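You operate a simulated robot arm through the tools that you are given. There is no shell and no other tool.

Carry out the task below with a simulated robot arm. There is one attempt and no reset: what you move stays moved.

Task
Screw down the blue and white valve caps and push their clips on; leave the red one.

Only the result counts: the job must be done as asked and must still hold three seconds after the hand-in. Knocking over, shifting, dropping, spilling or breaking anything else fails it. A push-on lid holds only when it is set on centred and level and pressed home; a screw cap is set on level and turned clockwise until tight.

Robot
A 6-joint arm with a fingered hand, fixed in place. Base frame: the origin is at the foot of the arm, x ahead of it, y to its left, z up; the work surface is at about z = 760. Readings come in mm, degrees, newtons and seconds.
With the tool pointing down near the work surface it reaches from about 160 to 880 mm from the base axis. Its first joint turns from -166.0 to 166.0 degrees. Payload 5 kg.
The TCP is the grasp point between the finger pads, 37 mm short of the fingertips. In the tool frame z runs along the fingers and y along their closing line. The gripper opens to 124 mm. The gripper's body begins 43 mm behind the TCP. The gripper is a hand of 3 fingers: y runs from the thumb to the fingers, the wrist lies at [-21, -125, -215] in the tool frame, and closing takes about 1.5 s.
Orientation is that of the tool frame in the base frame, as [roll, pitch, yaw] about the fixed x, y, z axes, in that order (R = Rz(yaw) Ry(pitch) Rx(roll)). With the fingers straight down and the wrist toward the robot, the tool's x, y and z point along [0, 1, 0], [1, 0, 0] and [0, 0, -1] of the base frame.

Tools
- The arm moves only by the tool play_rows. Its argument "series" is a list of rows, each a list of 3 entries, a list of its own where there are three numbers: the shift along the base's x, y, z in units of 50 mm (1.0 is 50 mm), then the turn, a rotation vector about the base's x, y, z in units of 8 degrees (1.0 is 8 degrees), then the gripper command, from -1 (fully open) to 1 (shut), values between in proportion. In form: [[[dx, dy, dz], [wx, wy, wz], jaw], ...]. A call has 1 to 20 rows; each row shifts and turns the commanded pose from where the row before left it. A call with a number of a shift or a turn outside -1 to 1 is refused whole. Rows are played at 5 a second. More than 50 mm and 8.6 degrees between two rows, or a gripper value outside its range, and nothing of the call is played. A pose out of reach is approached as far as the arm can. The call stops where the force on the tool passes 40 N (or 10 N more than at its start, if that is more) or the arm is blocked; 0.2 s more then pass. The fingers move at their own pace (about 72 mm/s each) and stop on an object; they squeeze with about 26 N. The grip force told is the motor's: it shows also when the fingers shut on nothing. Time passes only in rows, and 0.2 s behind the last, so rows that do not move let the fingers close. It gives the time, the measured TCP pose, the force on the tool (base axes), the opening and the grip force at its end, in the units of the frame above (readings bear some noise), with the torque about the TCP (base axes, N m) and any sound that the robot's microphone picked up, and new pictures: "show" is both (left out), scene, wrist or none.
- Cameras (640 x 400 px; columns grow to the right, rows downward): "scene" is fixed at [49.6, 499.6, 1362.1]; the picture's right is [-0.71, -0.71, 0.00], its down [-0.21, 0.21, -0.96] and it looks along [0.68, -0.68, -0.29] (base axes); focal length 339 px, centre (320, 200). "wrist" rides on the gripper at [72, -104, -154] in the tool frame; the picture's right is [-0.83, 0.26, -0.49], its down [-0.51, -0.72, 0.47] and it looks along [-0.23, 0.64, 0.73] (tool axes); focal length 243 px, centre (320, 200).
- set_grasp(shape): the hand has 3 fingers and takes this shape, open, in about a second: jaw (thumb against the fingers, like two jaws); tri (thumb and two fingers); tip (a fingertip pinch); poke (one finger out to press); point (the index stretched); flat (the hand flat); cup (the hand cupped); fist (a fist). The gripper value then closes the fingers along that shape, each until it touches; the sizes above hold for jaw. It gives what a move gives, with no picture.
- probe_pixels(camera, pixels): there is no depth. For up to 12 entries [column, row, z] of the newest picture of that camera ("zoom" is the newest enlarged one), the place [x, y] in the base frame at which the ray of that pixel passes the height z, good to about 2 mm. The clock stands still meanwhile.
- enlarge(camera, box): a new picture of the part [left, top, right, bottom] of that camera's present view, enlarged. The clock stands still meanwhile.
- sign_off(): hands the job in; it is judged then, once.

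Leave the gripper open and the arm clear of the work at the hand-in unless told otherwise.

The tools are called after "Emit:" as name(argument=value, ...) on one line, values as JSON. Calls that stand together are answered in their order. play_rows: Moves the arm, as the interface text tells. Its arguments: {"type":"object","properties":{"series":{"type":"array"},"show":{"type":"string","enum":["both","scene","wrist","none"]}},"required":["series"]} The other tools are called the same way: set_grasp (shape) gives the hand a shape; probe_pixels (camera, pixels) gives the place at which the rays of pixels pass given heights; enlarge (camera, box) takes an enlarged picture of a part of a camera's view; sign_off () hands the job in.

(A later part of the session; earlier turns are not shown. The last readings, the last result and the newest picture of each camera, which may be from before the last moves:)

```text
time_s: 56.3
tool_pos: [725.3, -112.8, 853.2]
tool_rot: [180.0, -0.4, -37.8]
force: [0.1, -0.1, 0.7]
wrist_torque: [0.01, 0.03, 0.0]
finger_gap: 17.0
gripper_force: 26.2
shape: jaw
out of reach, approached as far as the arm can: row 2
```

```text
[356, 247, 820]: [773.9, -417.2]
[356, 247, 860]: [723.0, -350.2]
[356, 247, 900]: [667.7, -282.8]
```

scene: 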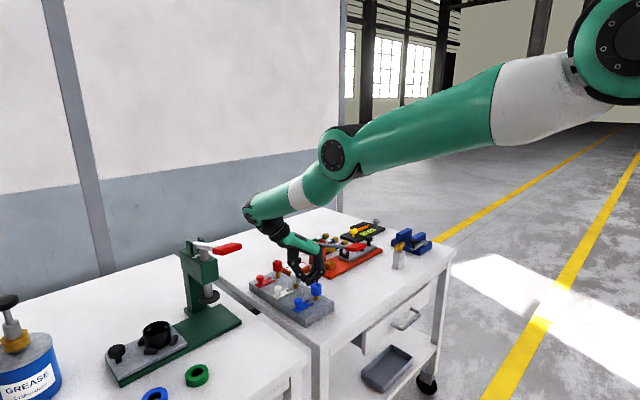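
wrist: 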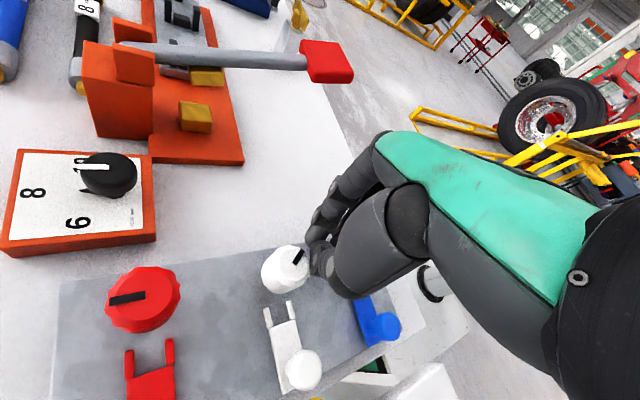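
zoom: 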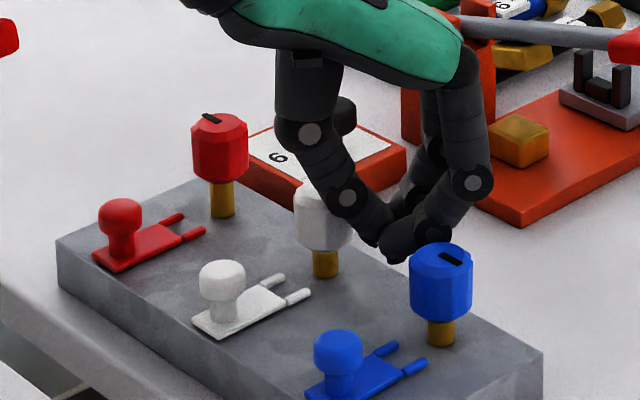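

The red handle is near (680,-285,895), so there is room to about y -155. I'll continue in -y to there.

Emit:
play_rows(series=[[[0, -0.16, 0], [0, 0, 0], 1], [[0, -0.16, 0], [0, 0, 0], 1], [[0, -0.16, 0], [0, 0, 0], 1], [[0, -0.16, 0], [0, 0, 0], 1], [[0, -0.16, 0], [0, 0, 0], 1]])

```text
time_s: 57.5
tool_pos: [725.4, -153.1, 852.0]
tool_rot: [-180.0, -0.4, -37.7]
force: [-1.1, -0.5, -0.6]
wrist_torque: [-0.03, -0.02, 0.01]
finger_gap: 16.8
gripper_force: 25.8
shape: jaw
```

scene: 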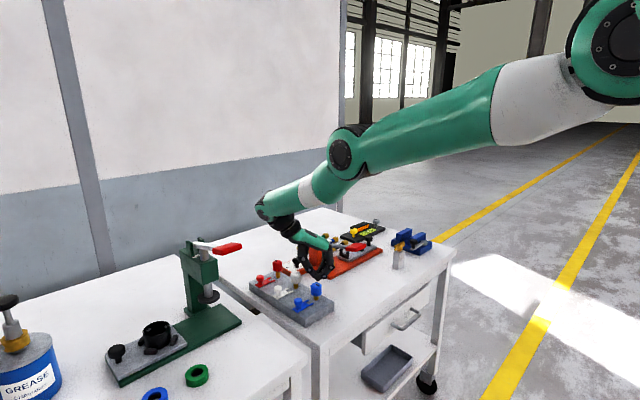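
wrist: 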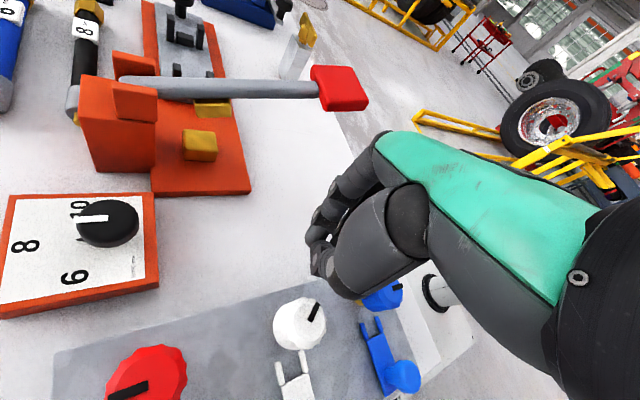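

Clear of the caps. Next I'll rise while rotating counter-clockwise.

Emit:
play_rows(series=[[[0, 0, 0.2], [0, 0, 0.5], 1], [[0, 0, 0.2], [0, 0, 0.5], 1], [[0, 0, 0.2], [0, 0, 1], 1], [[0, 0, 0.2], [0, 0, 1], 1]], show="scene")

```text
time_s: 58.5
tool_pos: [783.3, -156.7, 866.8]
tool_rot: [179.9, -0.3, -13.7]
force: [-0.2, -0.3, -1.1]
wrist_torque: [0.03, -0.01, 0.03]
finger_gap: 16.8
gripper_force: 25.7
shape: jaw
out of reach, approached as far as the arm can: row 1, 2, 3, 4
```

scene: 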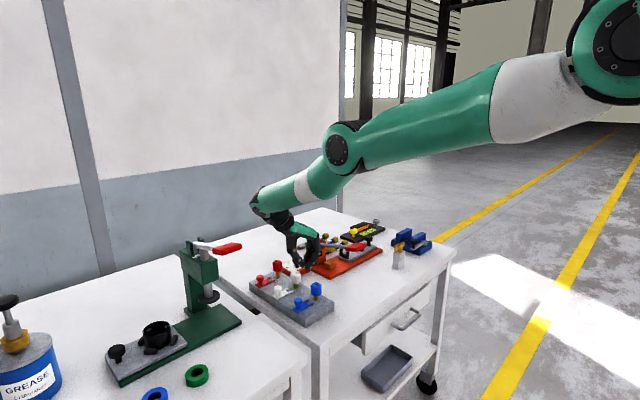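

The arm seems stuck near a straight elbow. I'll command a larger step inward and upward, which is a safe direction, to bend it again.

Emit:
play_rows(series=[[[-0.8, 0, 0.4], [0, 0, 0], 1], [[-0.4, 0, 0.2], [0, 0, 0], 1]], show="scene")

```text
time_s: 59.1
tool_pos: [781.0, -154.5, 866.7]
tool_rot: [180.0, -0.4, -13.7]
force: [0.5, -0.5, -0.9]
wrist_torque: [-0.02, -0.06, 0.01]
finger_gap: 16.8
gripper_force: 26.3
shape: jaw
out of reach, approached as far as the arm can: row 1, 2
```

scene: 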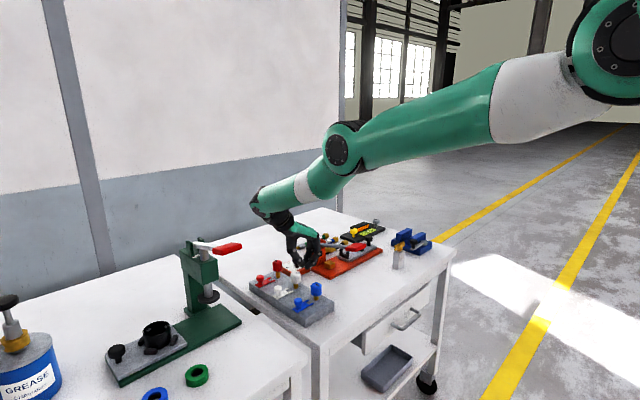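

The wrist is on its reach sphere with the elbow straight, so I'll move mostly along the sphere (up and slightly outward). That lifts the fingers away from everything and lets the elbow re-bend.

Emit:
play_rows(series=[[[0.2, 0, 0.55], [0, 0, 0], 1], [[0.17, 0, 0.55], [0, 0, 0], 1], [[0.1, 0, 0.55], [0, 0, 0], 1]], show="scene")

```text
time_s: 59.9
tool_pos: [814.3, -156.6, 945.9]
tool_rot: [179.9, -0.5, -13.7]
force: [0.5, 0.3, -0.8]
wrist_torque: [0.01, 0.02, 0.0]
finger_gap: 16.8
gripper_force: 26.0
shape: jaw
out of reach, approached as far as the arm can: row 2, 3
```

scene: 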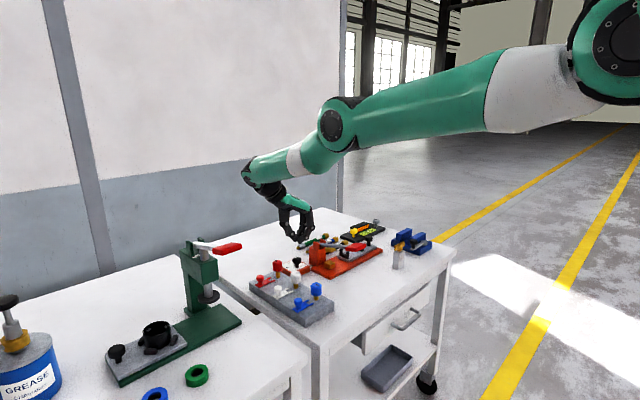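

Now high and clear at z 946. I'll rotate counter-clockwise and see whether the arm frees up.

Emit:
play_rows(series=[[[0, 0, 0], [0, 0, 1], 0], [[0, 0, 0], [0, 0, 1], 0], [[0, 0, 0], [0, 0, 1], 0], [[0, 0, 0], [0, 0, 1], 0]], show="scene")

```text
time_s: 60.9
tool_pos: [874.6, -159.2, 924.5]
tool_rot: [180.0, -0.5, 18.3]
force: [0.2, -0.1, 0.0]
wrist_torque: [-0.02, -0.03, -0.05]
finger_gap: 61.2
gripper_force: 0.0
shape: jaw
out of reach, approached as far as the arm can: row 1, 2, 3, 4
```

scene: 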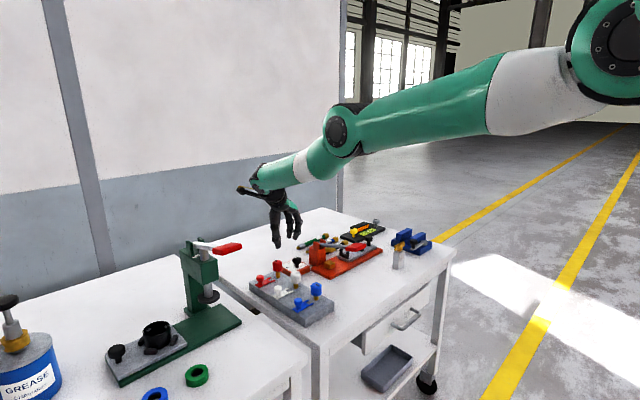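

Still straight. I'll try sideways motion with a small inward part, passing over the plate well above the caps.

Emit:
play_rows(series=[[[-0.05, 0.5, 0.1], [0, 0, 0], 0], [[-0.1, 0.5, 0.1], [0, 0, 0], 0]], show="none")

```text
time_s: 61.5
tool_pos: [877.1, -108.0, 930.0]
tool_rot: [179.9, -0.4, 18.3]
force: [-0.6, -0.5, -0.8]
wrist_torque: [0.02, -0.02, -0.01]
finger_gap: 61.5
gripper_force: 0.0
shape: jaw
out of reach, approached as far as the arm can: row 1, 2
```

Large steps don't help, since bending from straight needs a big elbow change for little inward motion. I'll use very small inward steps instead.

Emit:
play_rows(series=[[[-0.02, 0, 0.01], [0, 0, 0], 0], [[-0.02, 0, 0.01], [0, 0, 0], 0], [[-0.02, 0, 0.01], [0, 0, 0], 0], [[-0.02, 0, 0.01], [0, 0, 0], 0], [[-0.02, 0, 0.01], [0, 0, 0], 0], [[-0.02, 0, 0.01], [0, 0, 0], 0], [[-0.02, 0, 0.01], [0, 0, 0], 0], [[-0.02, 0, 0.01], [0, 0, 0], 0], [[-0.02, 0, 0.01], [0, 0, 0], 0], [[-0.02, 0, 0.01], [0, 0, 0], 0]], show="scene")

```text
time_s: 63.7
tool_pos: [877.8, -107.8, 931.2]
tool_rot: [180.0, -0.4, 18.3]
force: [-0.3, 0.1, -0.3]
wrist_torque: [0.0, 0.0, 0.01]
finger_gap: 61.7
gripper_force: 0.0
shape: jaw
out of reach, approached as far as the arm can: row 3, 6, 9
```

scene: 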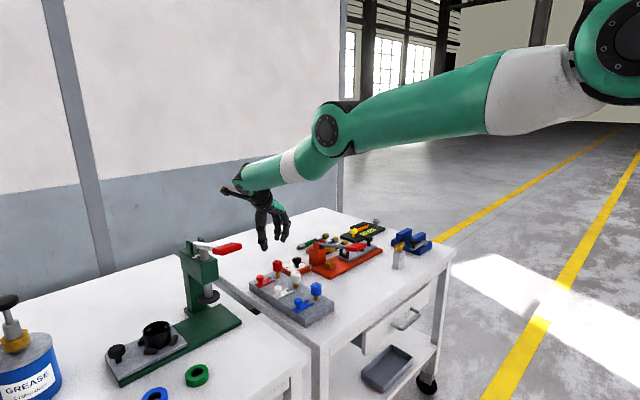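

Only occasional out-of-reach flags and no motion. The elbow may have slipped just past straight to its other side, so I'll probe by moving slightly outward and then along the sphere upward.

Emit:
play_rows(series=[[[0.1, 0, -0.04], [0, 0, 0], 0], [[0.1, 0, -0.04], [0, 0, 0], 0], [[0.1, 0, -0.04], [0, 0, 0], 0], [[0.1, 0, -0.04], [0, 0, 0], 0]], show="scene")

```text
time_s: 64.7
tool_pos: [881.8, -110.1, 929.4]
tool_rot: [180.0, -0.6, 18.4]
force: [0.1, -0.7, 0.5]
wrist_torque: [-0.01, 0.02, 0.01]
finger_gap: 61.8
gripper_force: 0.1
shape: jaw
out of reach, approached as far as the arm can: row 2, 3, 4
```

scene: 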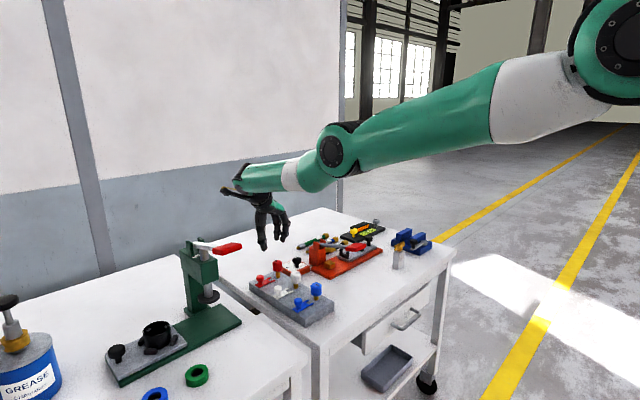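

The elbow dropped in the picture from (328,130) to (333,150), so it has crossed back. Now a step inward again.

Emit:
play_rows(series=[[[-0.06, 0, 0.02], [0, 0, 0], 0], [[-0.1, 0, 0.04], [0, 0, 0], 0], [[-0.1, 0, 0.04], [0, 0, 0], 0], [[-0.2, 0, 0.08], [0, 0, 0], 0], [[-0.2, 0, 0.08], [0, 0, 0], 0]], show="scene")

```text
time_s: 65.9
tool_pos: [848.4, -109.6, 943.2]
tool_rot: [-180.0, -0.5, 18.3]
force: [-0.1, 0.5, -0.9]
wrist_torque: [-0.01, -0.02, -0.02]
finger_gap: 61.7
gripper_force: 0.1
shape: jaw
```

scene: 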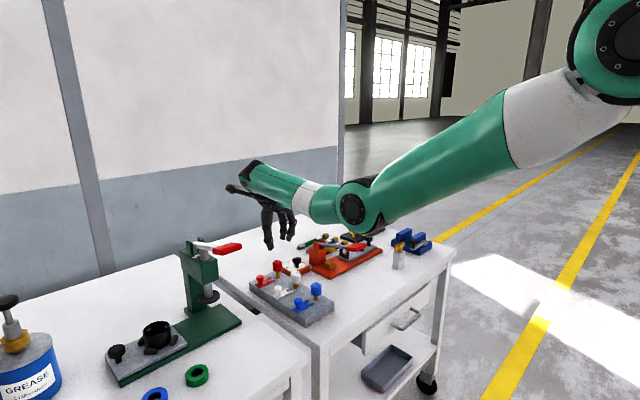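

Free and bent normally again. White still needs about 40° more, so I'll go above it with yaw back to 90° for a regrasp.

Emit:
play_rows(series=[[[-0.195, 0.011, 0], [0, 0, 1], 0], [[-0.195, 0.011, 0], [0, 0, 1], 0], [[-0.195, 0.011, 0], [0, 0, 1], 0], [[-0.195, 0.011, 0], [0, 0, 1], 0], [[-0.195, 0.011, 0], [0, 0, 1], 0], [[-0.195, 0.011, 0], [0, 0, 1], 0], [[-0.195, 0.011, 0], [0, 0, 1], 0], [[-0.195, 0.011, 0], [0.06, 0, 1], 0], [[-0.195, 0.011, 0], [0, 0, 1], 0], [[0, 0, 0], [0, 0, 0], 0]])

Emit:
enlarge(camera="wrist", box=[190, 170, 330, 340])

Emit:
enlarge(camera="scene", box=[245, 240, 345, 330])

```text
time_s: 68.1
tool_pos: [760.6, -105.5, 942.2]
tool_rot: [-179.9, -0.9, 90.4]
force: [-0.4, 0.3, -0.7]
wrist_torque: [0.02, 0.02, 0.03]
finger_gap: 61.8
gripper_force: 0.1
shape: jaw
```

scene: 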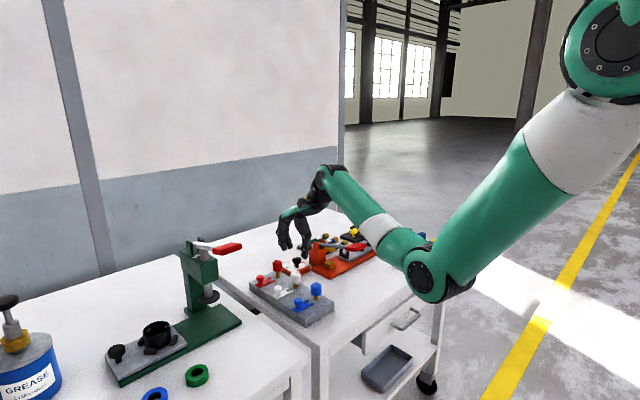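
wrist: 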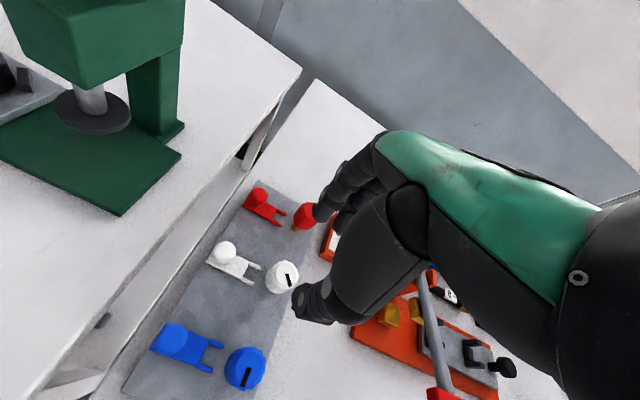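

```text
2.35 times, centred on (260, 255) of wrist
```

zoom: 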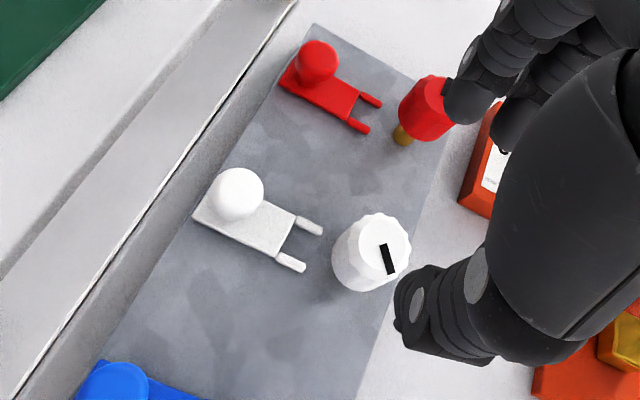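

```text
4.44 times, centred on (295, 285) of scene
```

zoom: 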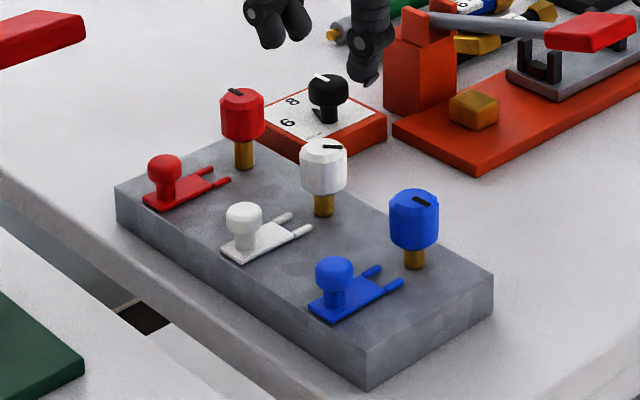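

White's mark is about 45° short of blue's final orientation. I'll level a 0.9° tilt, lower to z 850 and grip white.

Emit:
play_rows(series=[[[0, 0.02, -0.6], [-0.11, 0, 0], 0], [[0, 0, -0.6], [0, 0, 0], 0], [[0, 0, -0.64], [0, 0, 0], 0], [[0, 0, 0], [0, 0, 0], 0], [[0, 0, 0], [0, 0, 0], 0.3], [[0, 0, 0], [0, 0, 0], 0.6], [[0, 0, 0], [0, 0, 0], 1], [[0, 0, 0], [0, 0, 0], 1], [[0, 0, 0], [0, 0, 0], 1], [[0, 0, 0], [0, 0, 0], 1]])

Emit:
enlarge(camera="scene", box=[265, 240, 325, 310])

Emit:
enlarge(camera="wrist", box=[220, 180, 380, 340])

```text
time_s: 70.3
tool_pos: [760.0, -104.5, 850.6]
tool_rot: [-179.8, 0.0, 90.3]
force: [-1.3, 0.1, -1.6]
wrist_torque: [0.03, 0.0, -0.02]
finger_gap: 22.1
gripper_force: 25.2
shape: jaw
```

scene: 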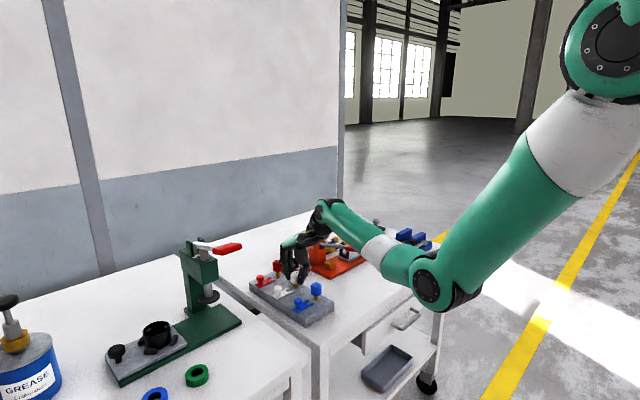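
wrist: 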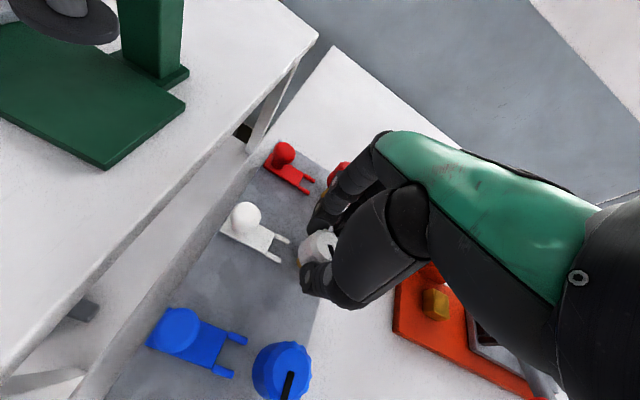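

```text
5.71 times, centred on (295, 275) of scene
```

zoom: 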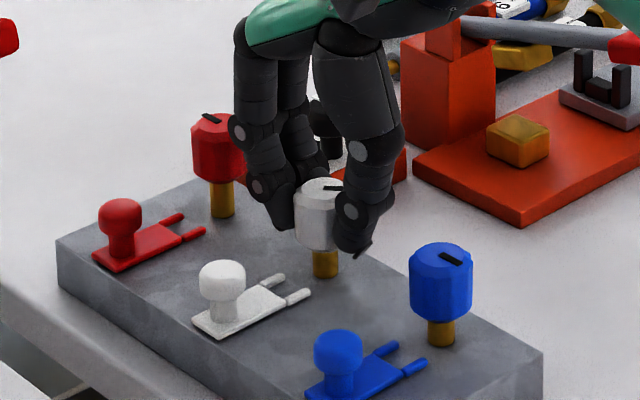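

```text
2.50 times, centred on (300, 260) of wrist
```

zoom: 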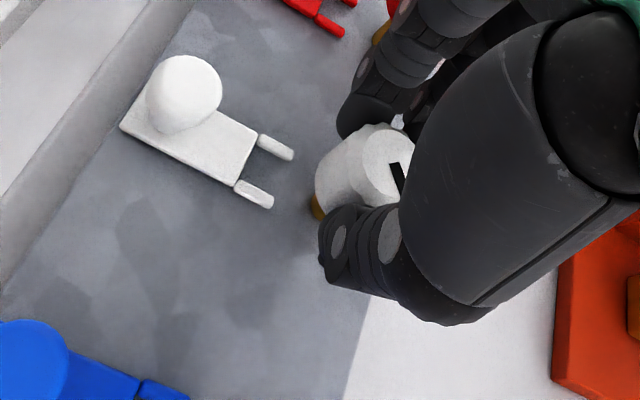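

Good centred grip with about 1.5 N side load. I'll turn 48° clockwise with feed.

Emit:
play_rows(series=[[[0, 0, -0.006], [0, 0, -1], 1], [[0, 0, -0.006], [0, 0, -1], 1], [[0, 0, -0.006], [0, 0, -1], 1], [[0, 0, -0.006], [0, 0, -1], 1], [[0, 0, -0.006], [0, 0, -1], 1], [[0, 0, -0.003], [0, 0, -1], 1], [[0, 0, 0], [0, 0, 0], 1]])

Emit:
enlarge(camera="wrist", box=[220, 180, 380, 340])

```text
time_s: 71.9
tool_pos: [759.7, -104.1, 850.6]
tool_rot: [-179.9, -0.1, 42.3]
force: [5.0, 0.3, -11.4]
wrist_torque: [-0.03, -0.2, 0.16]
finger_gap: 21.7
gripper_force: 25.9
shape: jaw
```

scene: 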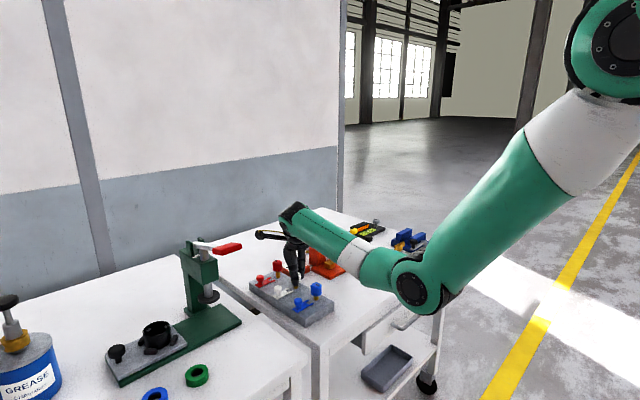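
wrist: 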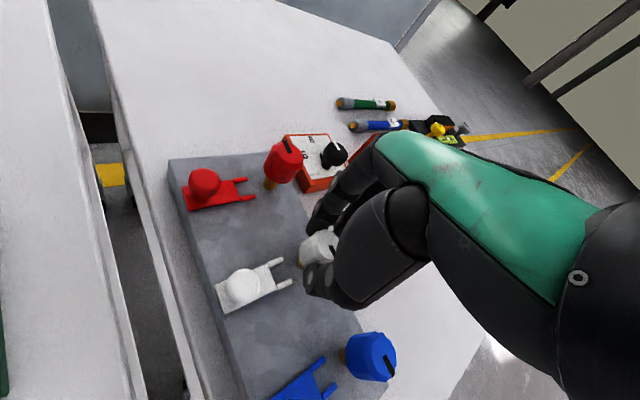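

```text
2.50 times, centred on (300, 260) of wrist
```

zoom: 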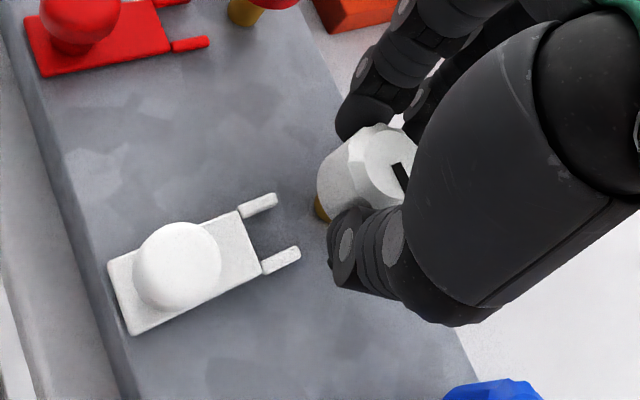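

The slot followed and torque is now starting to rise. I'll turn 32° more with a little extra down-feed.

Emit:
play_rows(series=[[[0, 0, -0.02], [0, 0, -1], 1], [[0, 0, -0.006], [0, 0, -1], 1], [[0, 0, -0.003], [0, 0, -1], 1], [[0, 0, 0], [0, 0, -1], 1], [[0, 0, 0], [0, 0, 0], 1]])

Emit:
enlarge(camera="wrist", box=[220, 180, 380, 340])

Emit:
enlarge(camera="scene", box=[265, 240, 325, 310])

```text
time_s: 73.1
tool_pos: [761.5, -103.3, 849.0]
tool_rot: [-179.9, -0.3, 10.2]
force: [22.4, 1.0, -8.7]
wrist_torque: [-0.07, -0.81, 0.7]
finger_gap: 20.3
gripper_force: 26.4
shape: jaw
```

scene: 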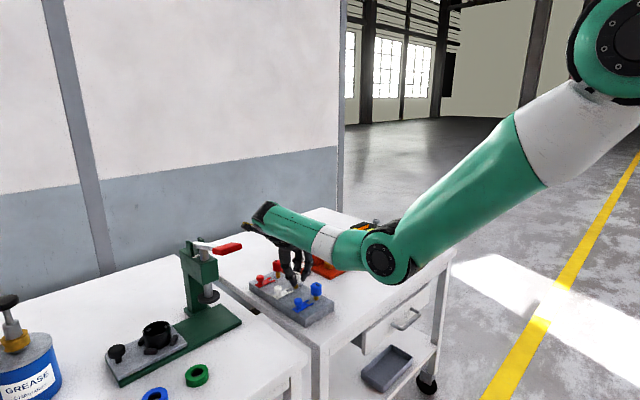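
wrist: 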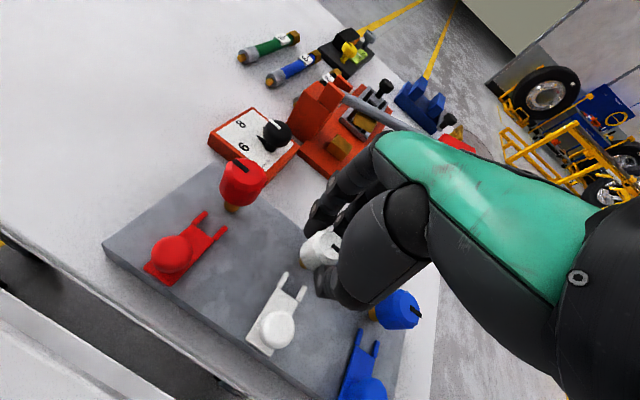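

```text
2.50 times, centred on (300, 260) of wrist
```

zoom: 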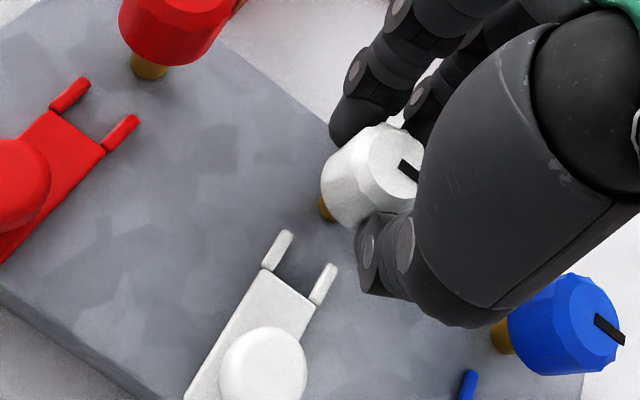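

```text
5.71 times, centred on (295, 275) of scene
```

zoom: 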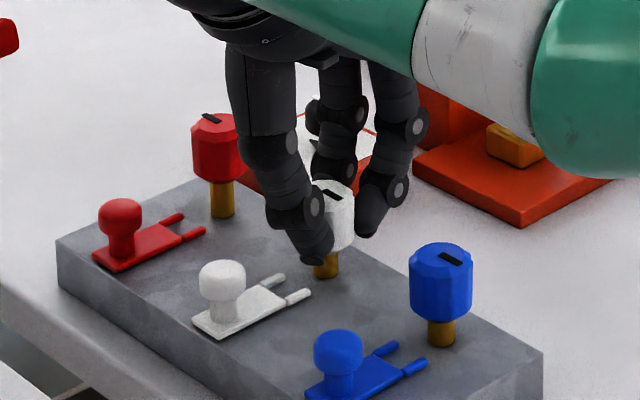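

White's mark is now parallel to blue's, torque is 0.7 N·m and the fingers slipped, so white is tight. I'll open, rotate back to yaw 90° and rise.

Emit:
play_rows(series=[[[0, 0, 0], [0, 0, 0], 0.3], [[0, 0, 0], [0, 0, 0], 0], [[0, 0, 0], [0, 0, 0], 0], [[0, 0, 0], [0, 0, 0], 0], [[0, 0, 0], [0, 0, 1], 0], [[0, 0, 0], [0, 0, 1], 0], [[0, 0, 0.2], [0, 0, 1], 0], [[0, 0, 0.2], [0, 0, 1], 0], [[0, 0, 0.2], [0, 0, 1], 0], [[0, 0, 0.2], [0, 0, 1], 0], [[0, 0, 0.2], [0, 0, 1], 0], [[0, 0, 0.2], [0, 0, 1], 0], [[0, 0, 0.2], [0, 0, 1], 0], [[0, 0, 0.2], [0, 0, 1], 0], [[0, 0, 0.2], [0, 0, 0], 0], [[0, 0, 0], [0, 0, 0], 0]])

Emit:
enlarge(camera="wrist", box=[190, 170, 330, 340])

Emit:
enlarge(camera="scene", box=[245, 240, 345, 330])

```text
time_s: 76.5
tool_pos: [760.4, -103.4, 937.3]
tool_rot: [-179.9, -0.2, 90.3]
force: [0.5, -0.4, -0.8]
wrist_torque: [0.01, -0.02, 0.02]
finger_gap: 61.3
gripper_force: 0.1
shape: jaw
```

scene: 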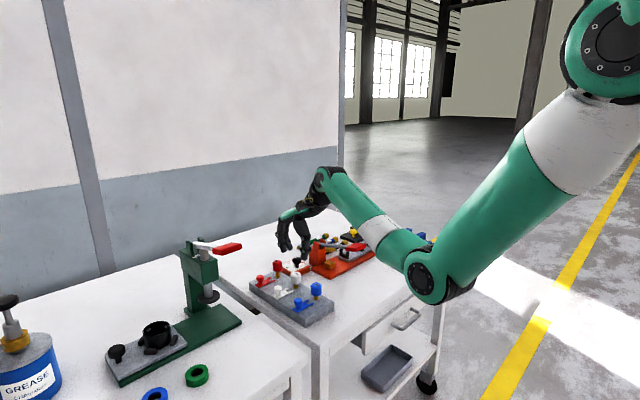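
wrist: 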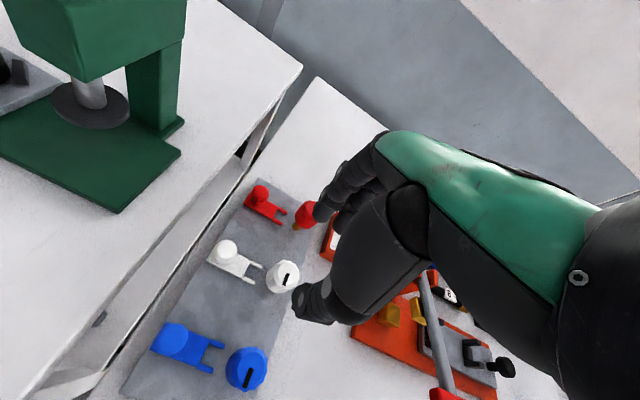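

```text
2.35 times, centred on (260, 255) of wrist
```

zoom: 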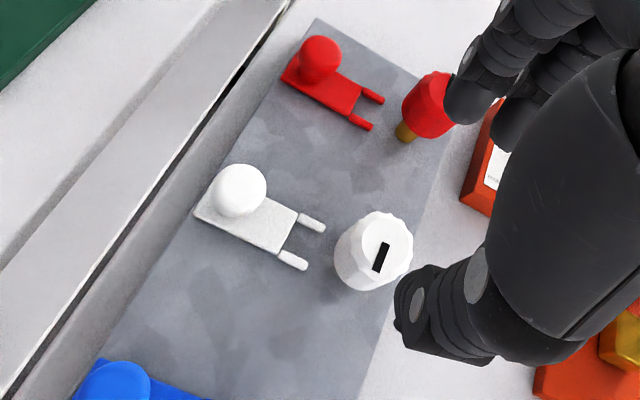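

```text
4.44 times, centred on (295, 285) of scene
```

zoom: 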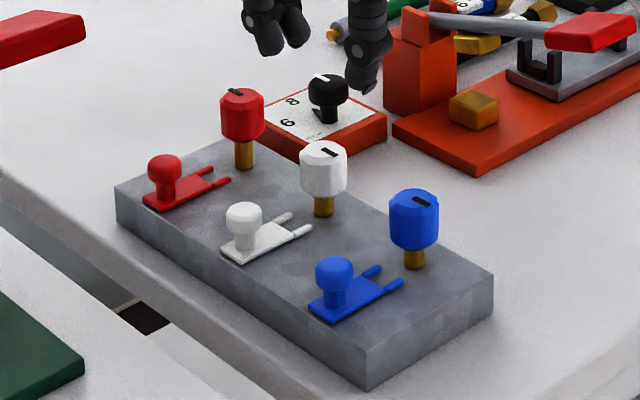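

Both caps are seated, with marks parallel. Now for the clips: I'll probe the white knob, body corners and prong tips in the current wrist view.

Emit:
probe_pixels(camera="wrist", pixels=[[225.1, 250.7, 824], [225.1, 250.7, 816], [250.2, 205.5, 790], [243, 223.4, 790], [321, 228, 790], [313.6, 227.7, 790]])

Emit:
enlarge(camera="wrist", box=[200, 225, 310, 310])

Emit:
enlarge(camera="scene", box=[270, 270, 340, 320])

```text
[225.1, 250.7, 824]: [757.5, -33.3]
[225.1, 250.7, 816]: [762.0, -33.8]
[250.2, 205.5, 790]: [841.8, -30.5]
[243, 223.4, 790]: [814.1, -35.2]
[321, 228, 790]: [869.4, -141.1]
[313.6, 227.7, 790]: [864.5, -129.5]
```

```text
4.71 times, centred on (255, 268) of wrist
```

zoom: 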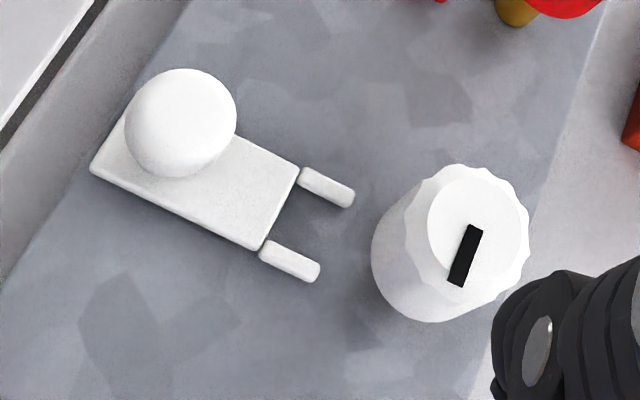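

```text
8.00 times, centred on (305, 295) of scene
```

zoom: 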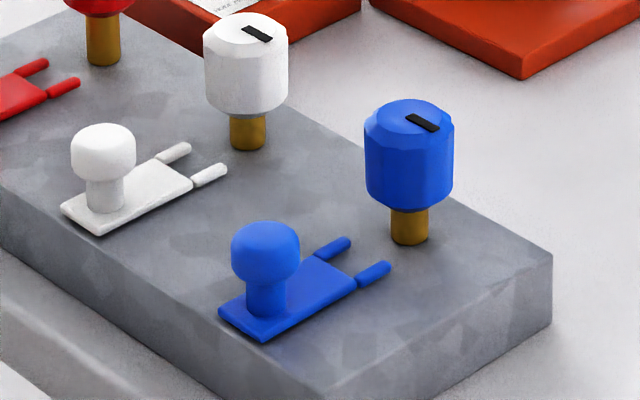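

Probing the white clip's corners and prong tips properly, converted to wrist pixels.

Emit:
probe_pixels(camera="wrist", pixels=[[250.8, 260.7, 791], [241.8, 278.1, 791], [206.2, 261.1, 791], [261.8, 267.5, 790], [253.9, 284.1, 790], [225.3, 250.9, 822]])

Emit:
probe_pixels(camera="zoom", pixels=[[103, 135, 824], [103, 180, 805], [191, 150, 790], [226, 168, 790], [193, 185, 791], [98, 235, 786], [265, 235, 824], [248, 145, 786], [232, 110, 797], [260, 115, 797]])

```text
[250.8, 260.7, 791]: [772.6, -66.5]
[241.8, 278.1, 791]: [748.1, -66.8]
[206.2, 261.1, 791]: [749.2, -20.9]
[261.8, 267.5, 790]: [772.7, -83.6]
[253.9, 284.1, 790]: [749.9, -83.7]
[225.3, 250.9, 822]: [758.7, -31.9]
```

```text
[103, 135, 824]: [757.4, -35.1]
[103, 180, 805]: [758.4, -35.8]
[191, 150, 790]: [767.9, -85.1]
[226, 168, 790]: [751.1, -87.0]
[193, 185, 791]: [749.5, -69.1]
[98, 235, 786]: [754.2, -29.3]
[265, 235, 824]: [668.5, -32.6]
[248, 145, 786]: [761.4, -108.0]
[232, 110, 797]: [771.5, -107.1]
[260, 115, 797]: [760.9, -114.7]
```

White clip: body x 748–773, knob at (759.5,-34), prong tips at y -84 aligned with the stem. I'll move above the knob, turn to yaw about 114° so the fingers sit partly behind it, lower to z 841 and grip.

Emit:
play_rows(series=[[[0, 0.46, 0], [0, 0, 1], 0], [[0, 0.46, 0], [0, 0, 1], 0], [[0, 0.46, 0], [0, 0, 1], 0], [[0, 0, -0.6], [0, 0, 0], 0], [[0, 0, -0.6], [0, 0, 0], 0], [[0, 0, -0.4], [0, 0, 0], 0], [[0, 0, 0], [0, 0, 0], 0]])

Emit:
enlarge(camera="wrist", box=[220, 180, 380, 340])

Emit:
enlarge(camera="scene", box=[250, 240, 330, 310])

```text
time_s: 78.1
tool_pos: [759.4, -34.4, 858.4]
tool_rot: [-180.0, 0.0, 114.3]
force: [0.3, 0.4, -1.0]
wrist_torque: [-0.02, -0.01, -0.01]
finger_gap: 61.5
gripper_force: 0.1
shape: jaw
```

scene: 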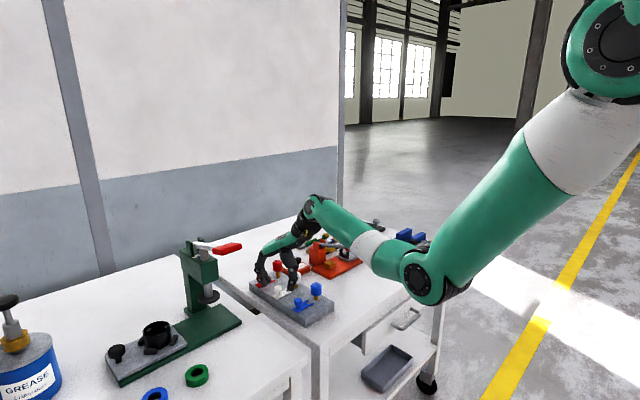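
wrist: 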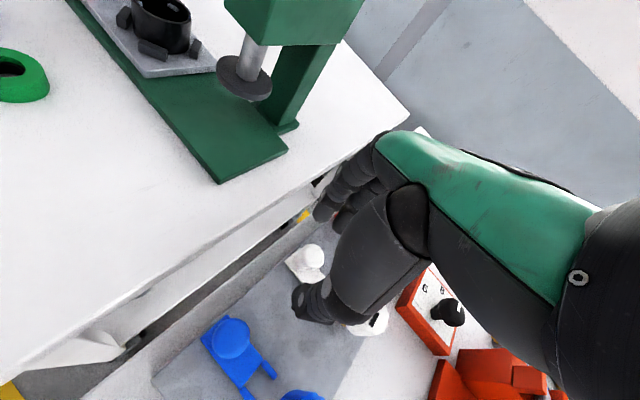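

```text
2.50 times, centred on (300, 260) of wrist
```

zoom: 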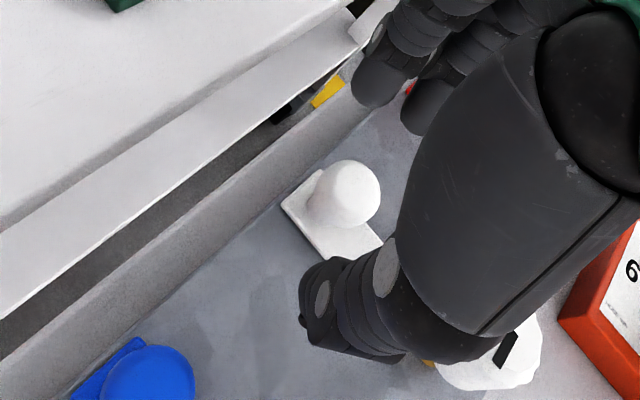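

```text
5.71 times, centred on (290, 275) of scene
```

zoom: 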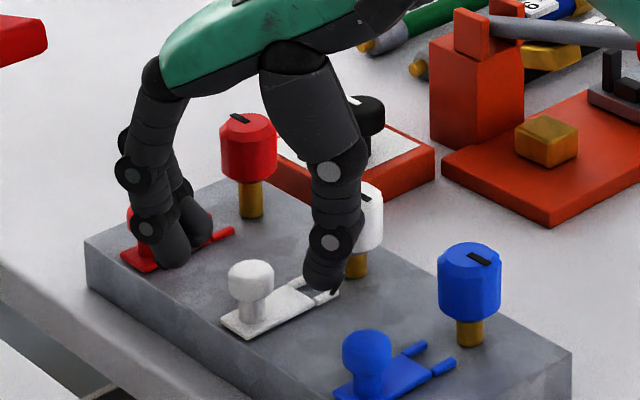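

The knob sits midway between thumb and fingers, at wrist (312,256). I'll lower 17 mm and close on it.

Emit:
play_rows(series=[[[0.01, 0, -0.34], [0, 0, 0], 0], [[0, 0, 0], [0, 0, 0], 0], [[0, 0, 0], [0, 0, 0], 0.3], [[0, 0, 0], [0, 0, 0], 0.6], [[0, 0, 0], [0, 0, 0], 1], [[0, 0, 0], [0, 0, 0], 1], [[0, 0, 0], [0, 0, 0], 1], [[0, 0, 0], [0, 0, 0], 1]])

Emit:
enlarge(camera="wrist", box=[220, 180, 380, 340])

Emit:
enlarge(camera="scene", box=[250, 240, 330, 310])

```text
time_s: 79.9
tool_pos: [759.8, -36.2, 840.0]
tool_rot: [-179.9, -0.1, 114.3]
force: [-1.5, -1.3, -1.6]
wrist_torque: [-0.01, -0.01, 0.02]
finger_gap: 13.9
gripper_force: 26.3
shape: jaw
```

scene: 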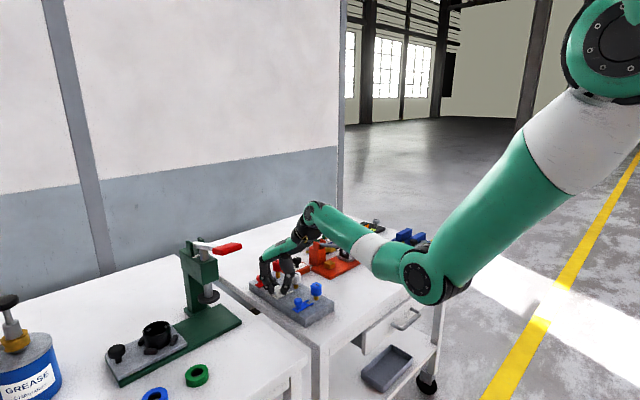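
wrist: 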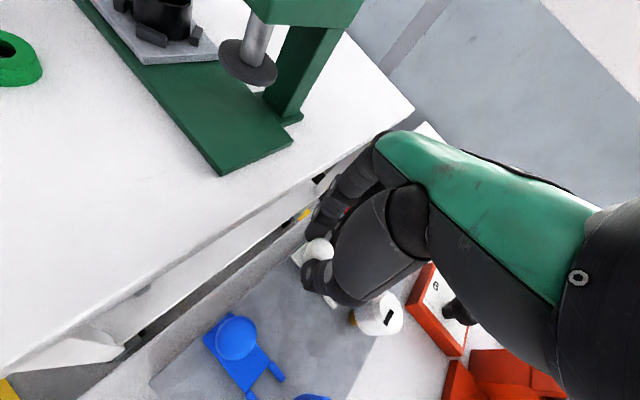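

```text
2.50 times, centred on (300, 260) of wrist
```

zoom: 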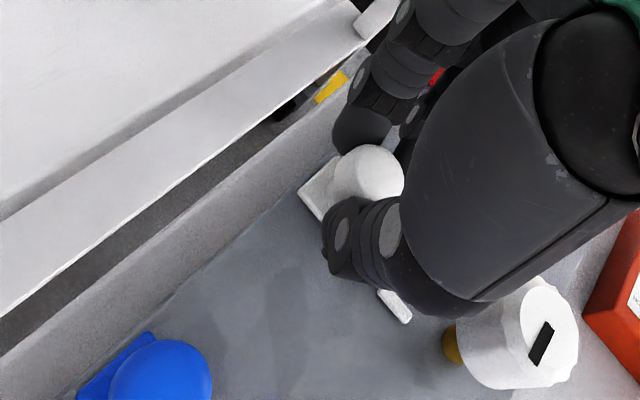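

```text
5.71 times, centred on (290, 275) of scene
```

zoom: 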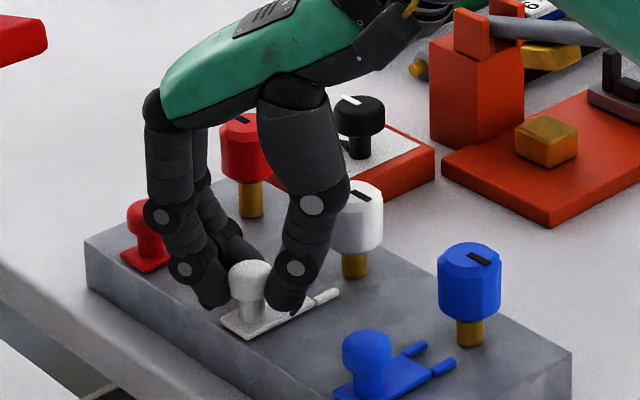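

Knob gripped at a gap of 13.9 mm. I'll slide the clip 12 mm toward the stem along -y and check the force.

Emit:
play_rows(series=[[[0, -0.08, 0], [0, 0, 0], 1], [[0, -0.08, 0], [0, 0, 0], 1], [[0, -0.08, 0], [0, 0, 0], 1], [[0, 0, 0], [0, 0, 0], 1]])

Emit:
enlarge(camera="wrist", box=[220, 180, 380, 340])

Emit:
enlarge(camera="scene", box=[250, 240, 330, 310])

```text
time_s: 80.9
tool_pos: [761.3, -46.7, 839.4]
tool_rot: [-179.7, -0.1, 114.3]
force: [-1.5, 0.2, -12.0]
wrist_torque: [0.03, 0.02, 0.01]
finger_gap: 13.7
gripper_force: 26.3
shape: jaw
```

scene: 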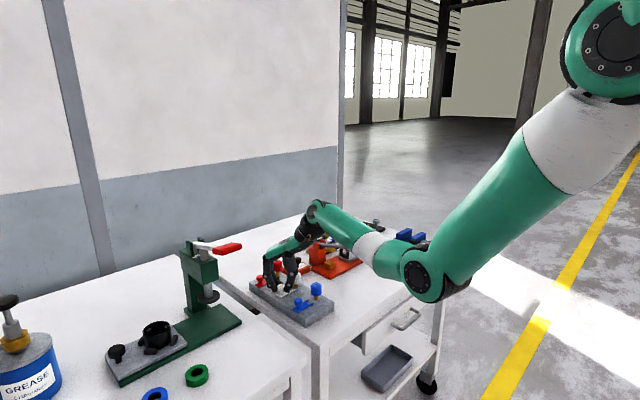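
wrist: 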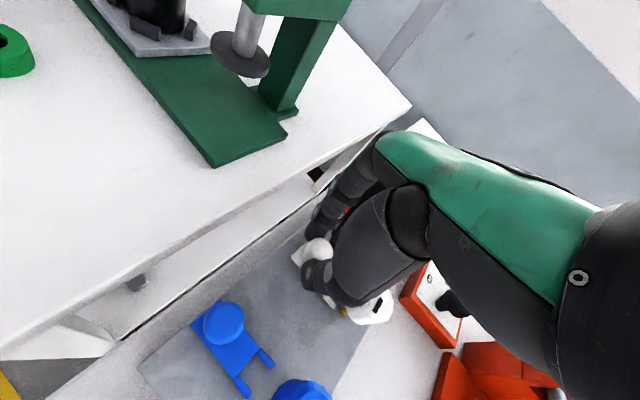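

```text
2.50 times, centred on (300, 260) of wrist
```

zoom: 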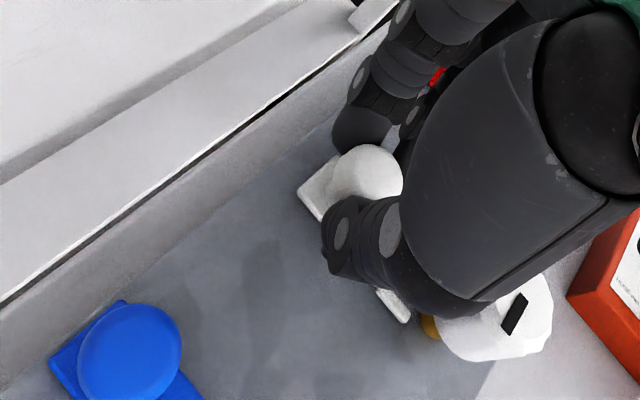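

```text
5.71 times, centred on (290, 275) of scene
```

zoom: 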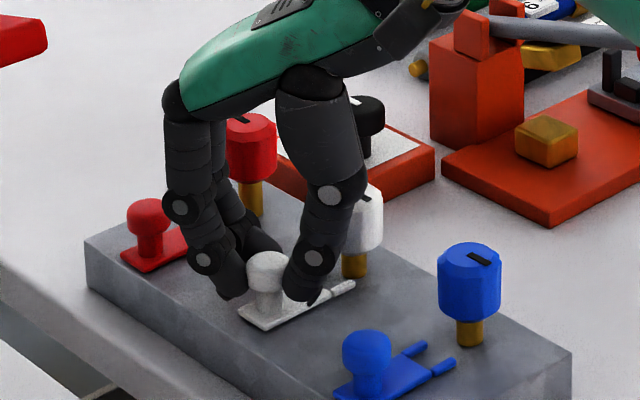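

The clip slides smoothly. I'll ease down about 1.5 mm to relieve the 12 N pull and slide another 10 mm.

Emit:
play_rows(series=[[[0, -0.06, -0.03], [0, 0, 0], 1], [[0, -0.07, 0], [0, 0, 0], 1], [[0, -0.07, 0], [0, 0, 0], 1], [[0, 0, 0], [0, 0, 0], 1]])

Emit:
enlarge(camera="wrist", box=[220, 180, 380, 340])

Emit:
enlarge(camera="scene", box=[250, 240, 330, 310])

```text
time_s: 81.9
tool_pos: [761.6, -57.6, 839.2]
tool_rot: [-179.9, -0.1, 114.3]
force: [-8.2, 0.2, 0.0]
wrist_torque: [0.0, 0.22, 0.03]
finger_gap: 13.4
gripper_force: 26.1
shape: jaw
```

scene: 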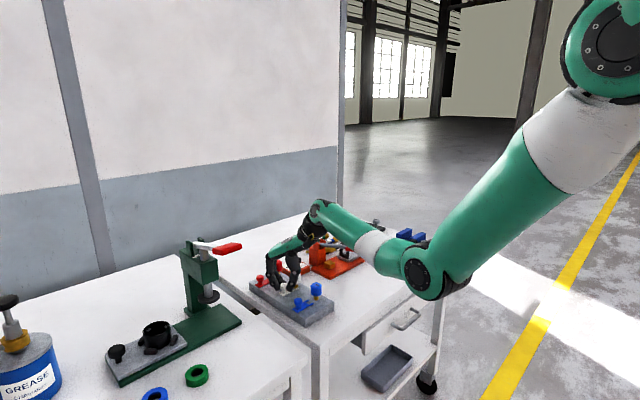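
wrist: 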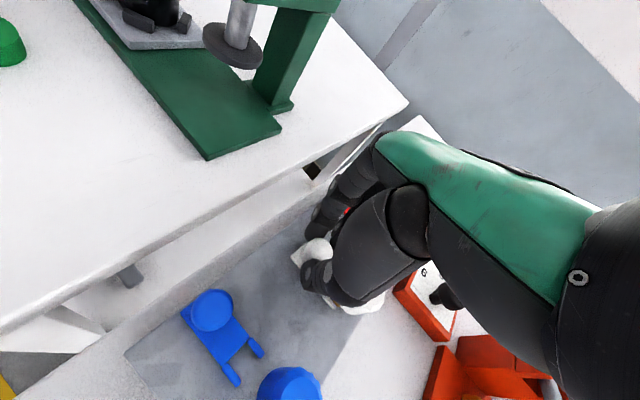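

```text
2.50 times, centred on (300, 260) of wrist
```

zoom: 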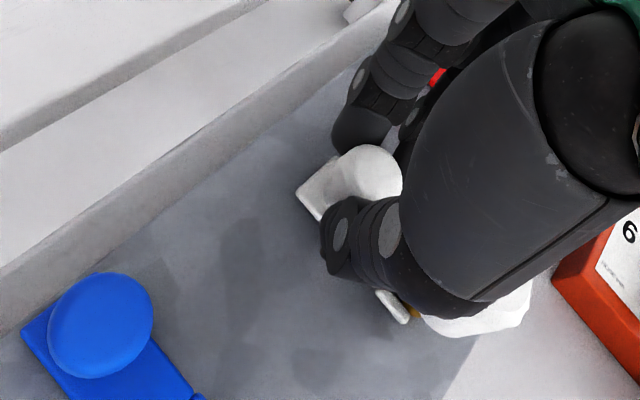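

```text
5.71 times, centred on (290, 275) of scene
```

zoom: 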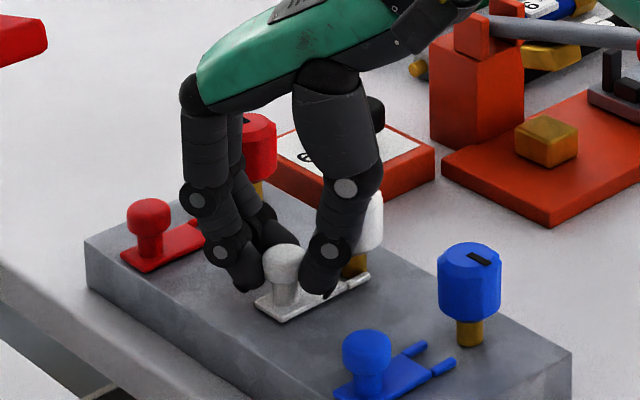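

Side force of -8 N in x. I'll shift -1 mm in x and slide on 7 mm.

Emit:
play_rows(series=[[[-0.025, -0.05, 0], [0, 0, 0], 1], [[0, -0.05, 0], [0, 0, 0], 1], [[0, -0.04, 0], [0, 0, 0], 1], [[0, 0, 0], [0, 0, 0], 1]])

Emit:
enlarge(camera="scene", box=[260, 250, 320, 305])

```text
time_s: 82.9
tool_pos: [758.5, -64.7, 840.6]
tool_rot: [-179.9, 0.0, 114.4]
force: [2.4, 10.0, -1.7]
wrist_torque: [0.4, -0.14, 0.01]
finger_gap: 13.0
gripper_force: 25.9
shape: jaw
```

scene: 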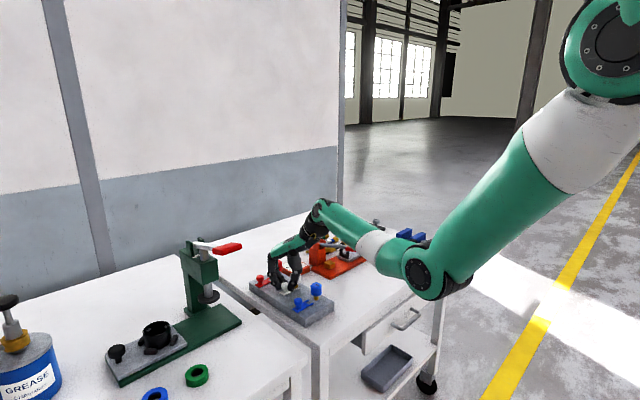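
wrist: 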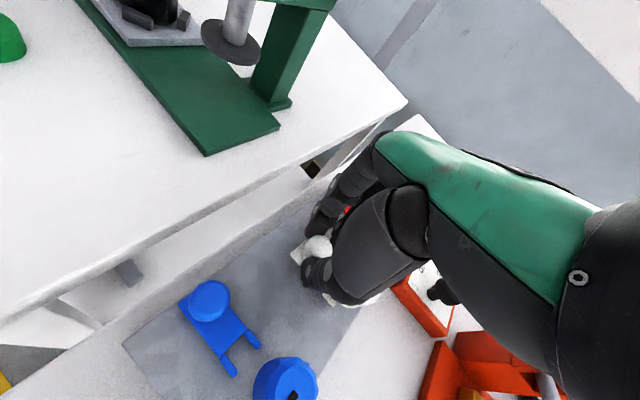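

```text
7.27 times, centred on (290, 278) of scene
```

zoom: 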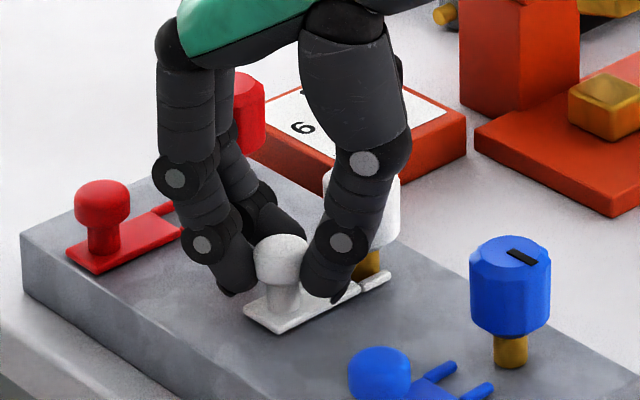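

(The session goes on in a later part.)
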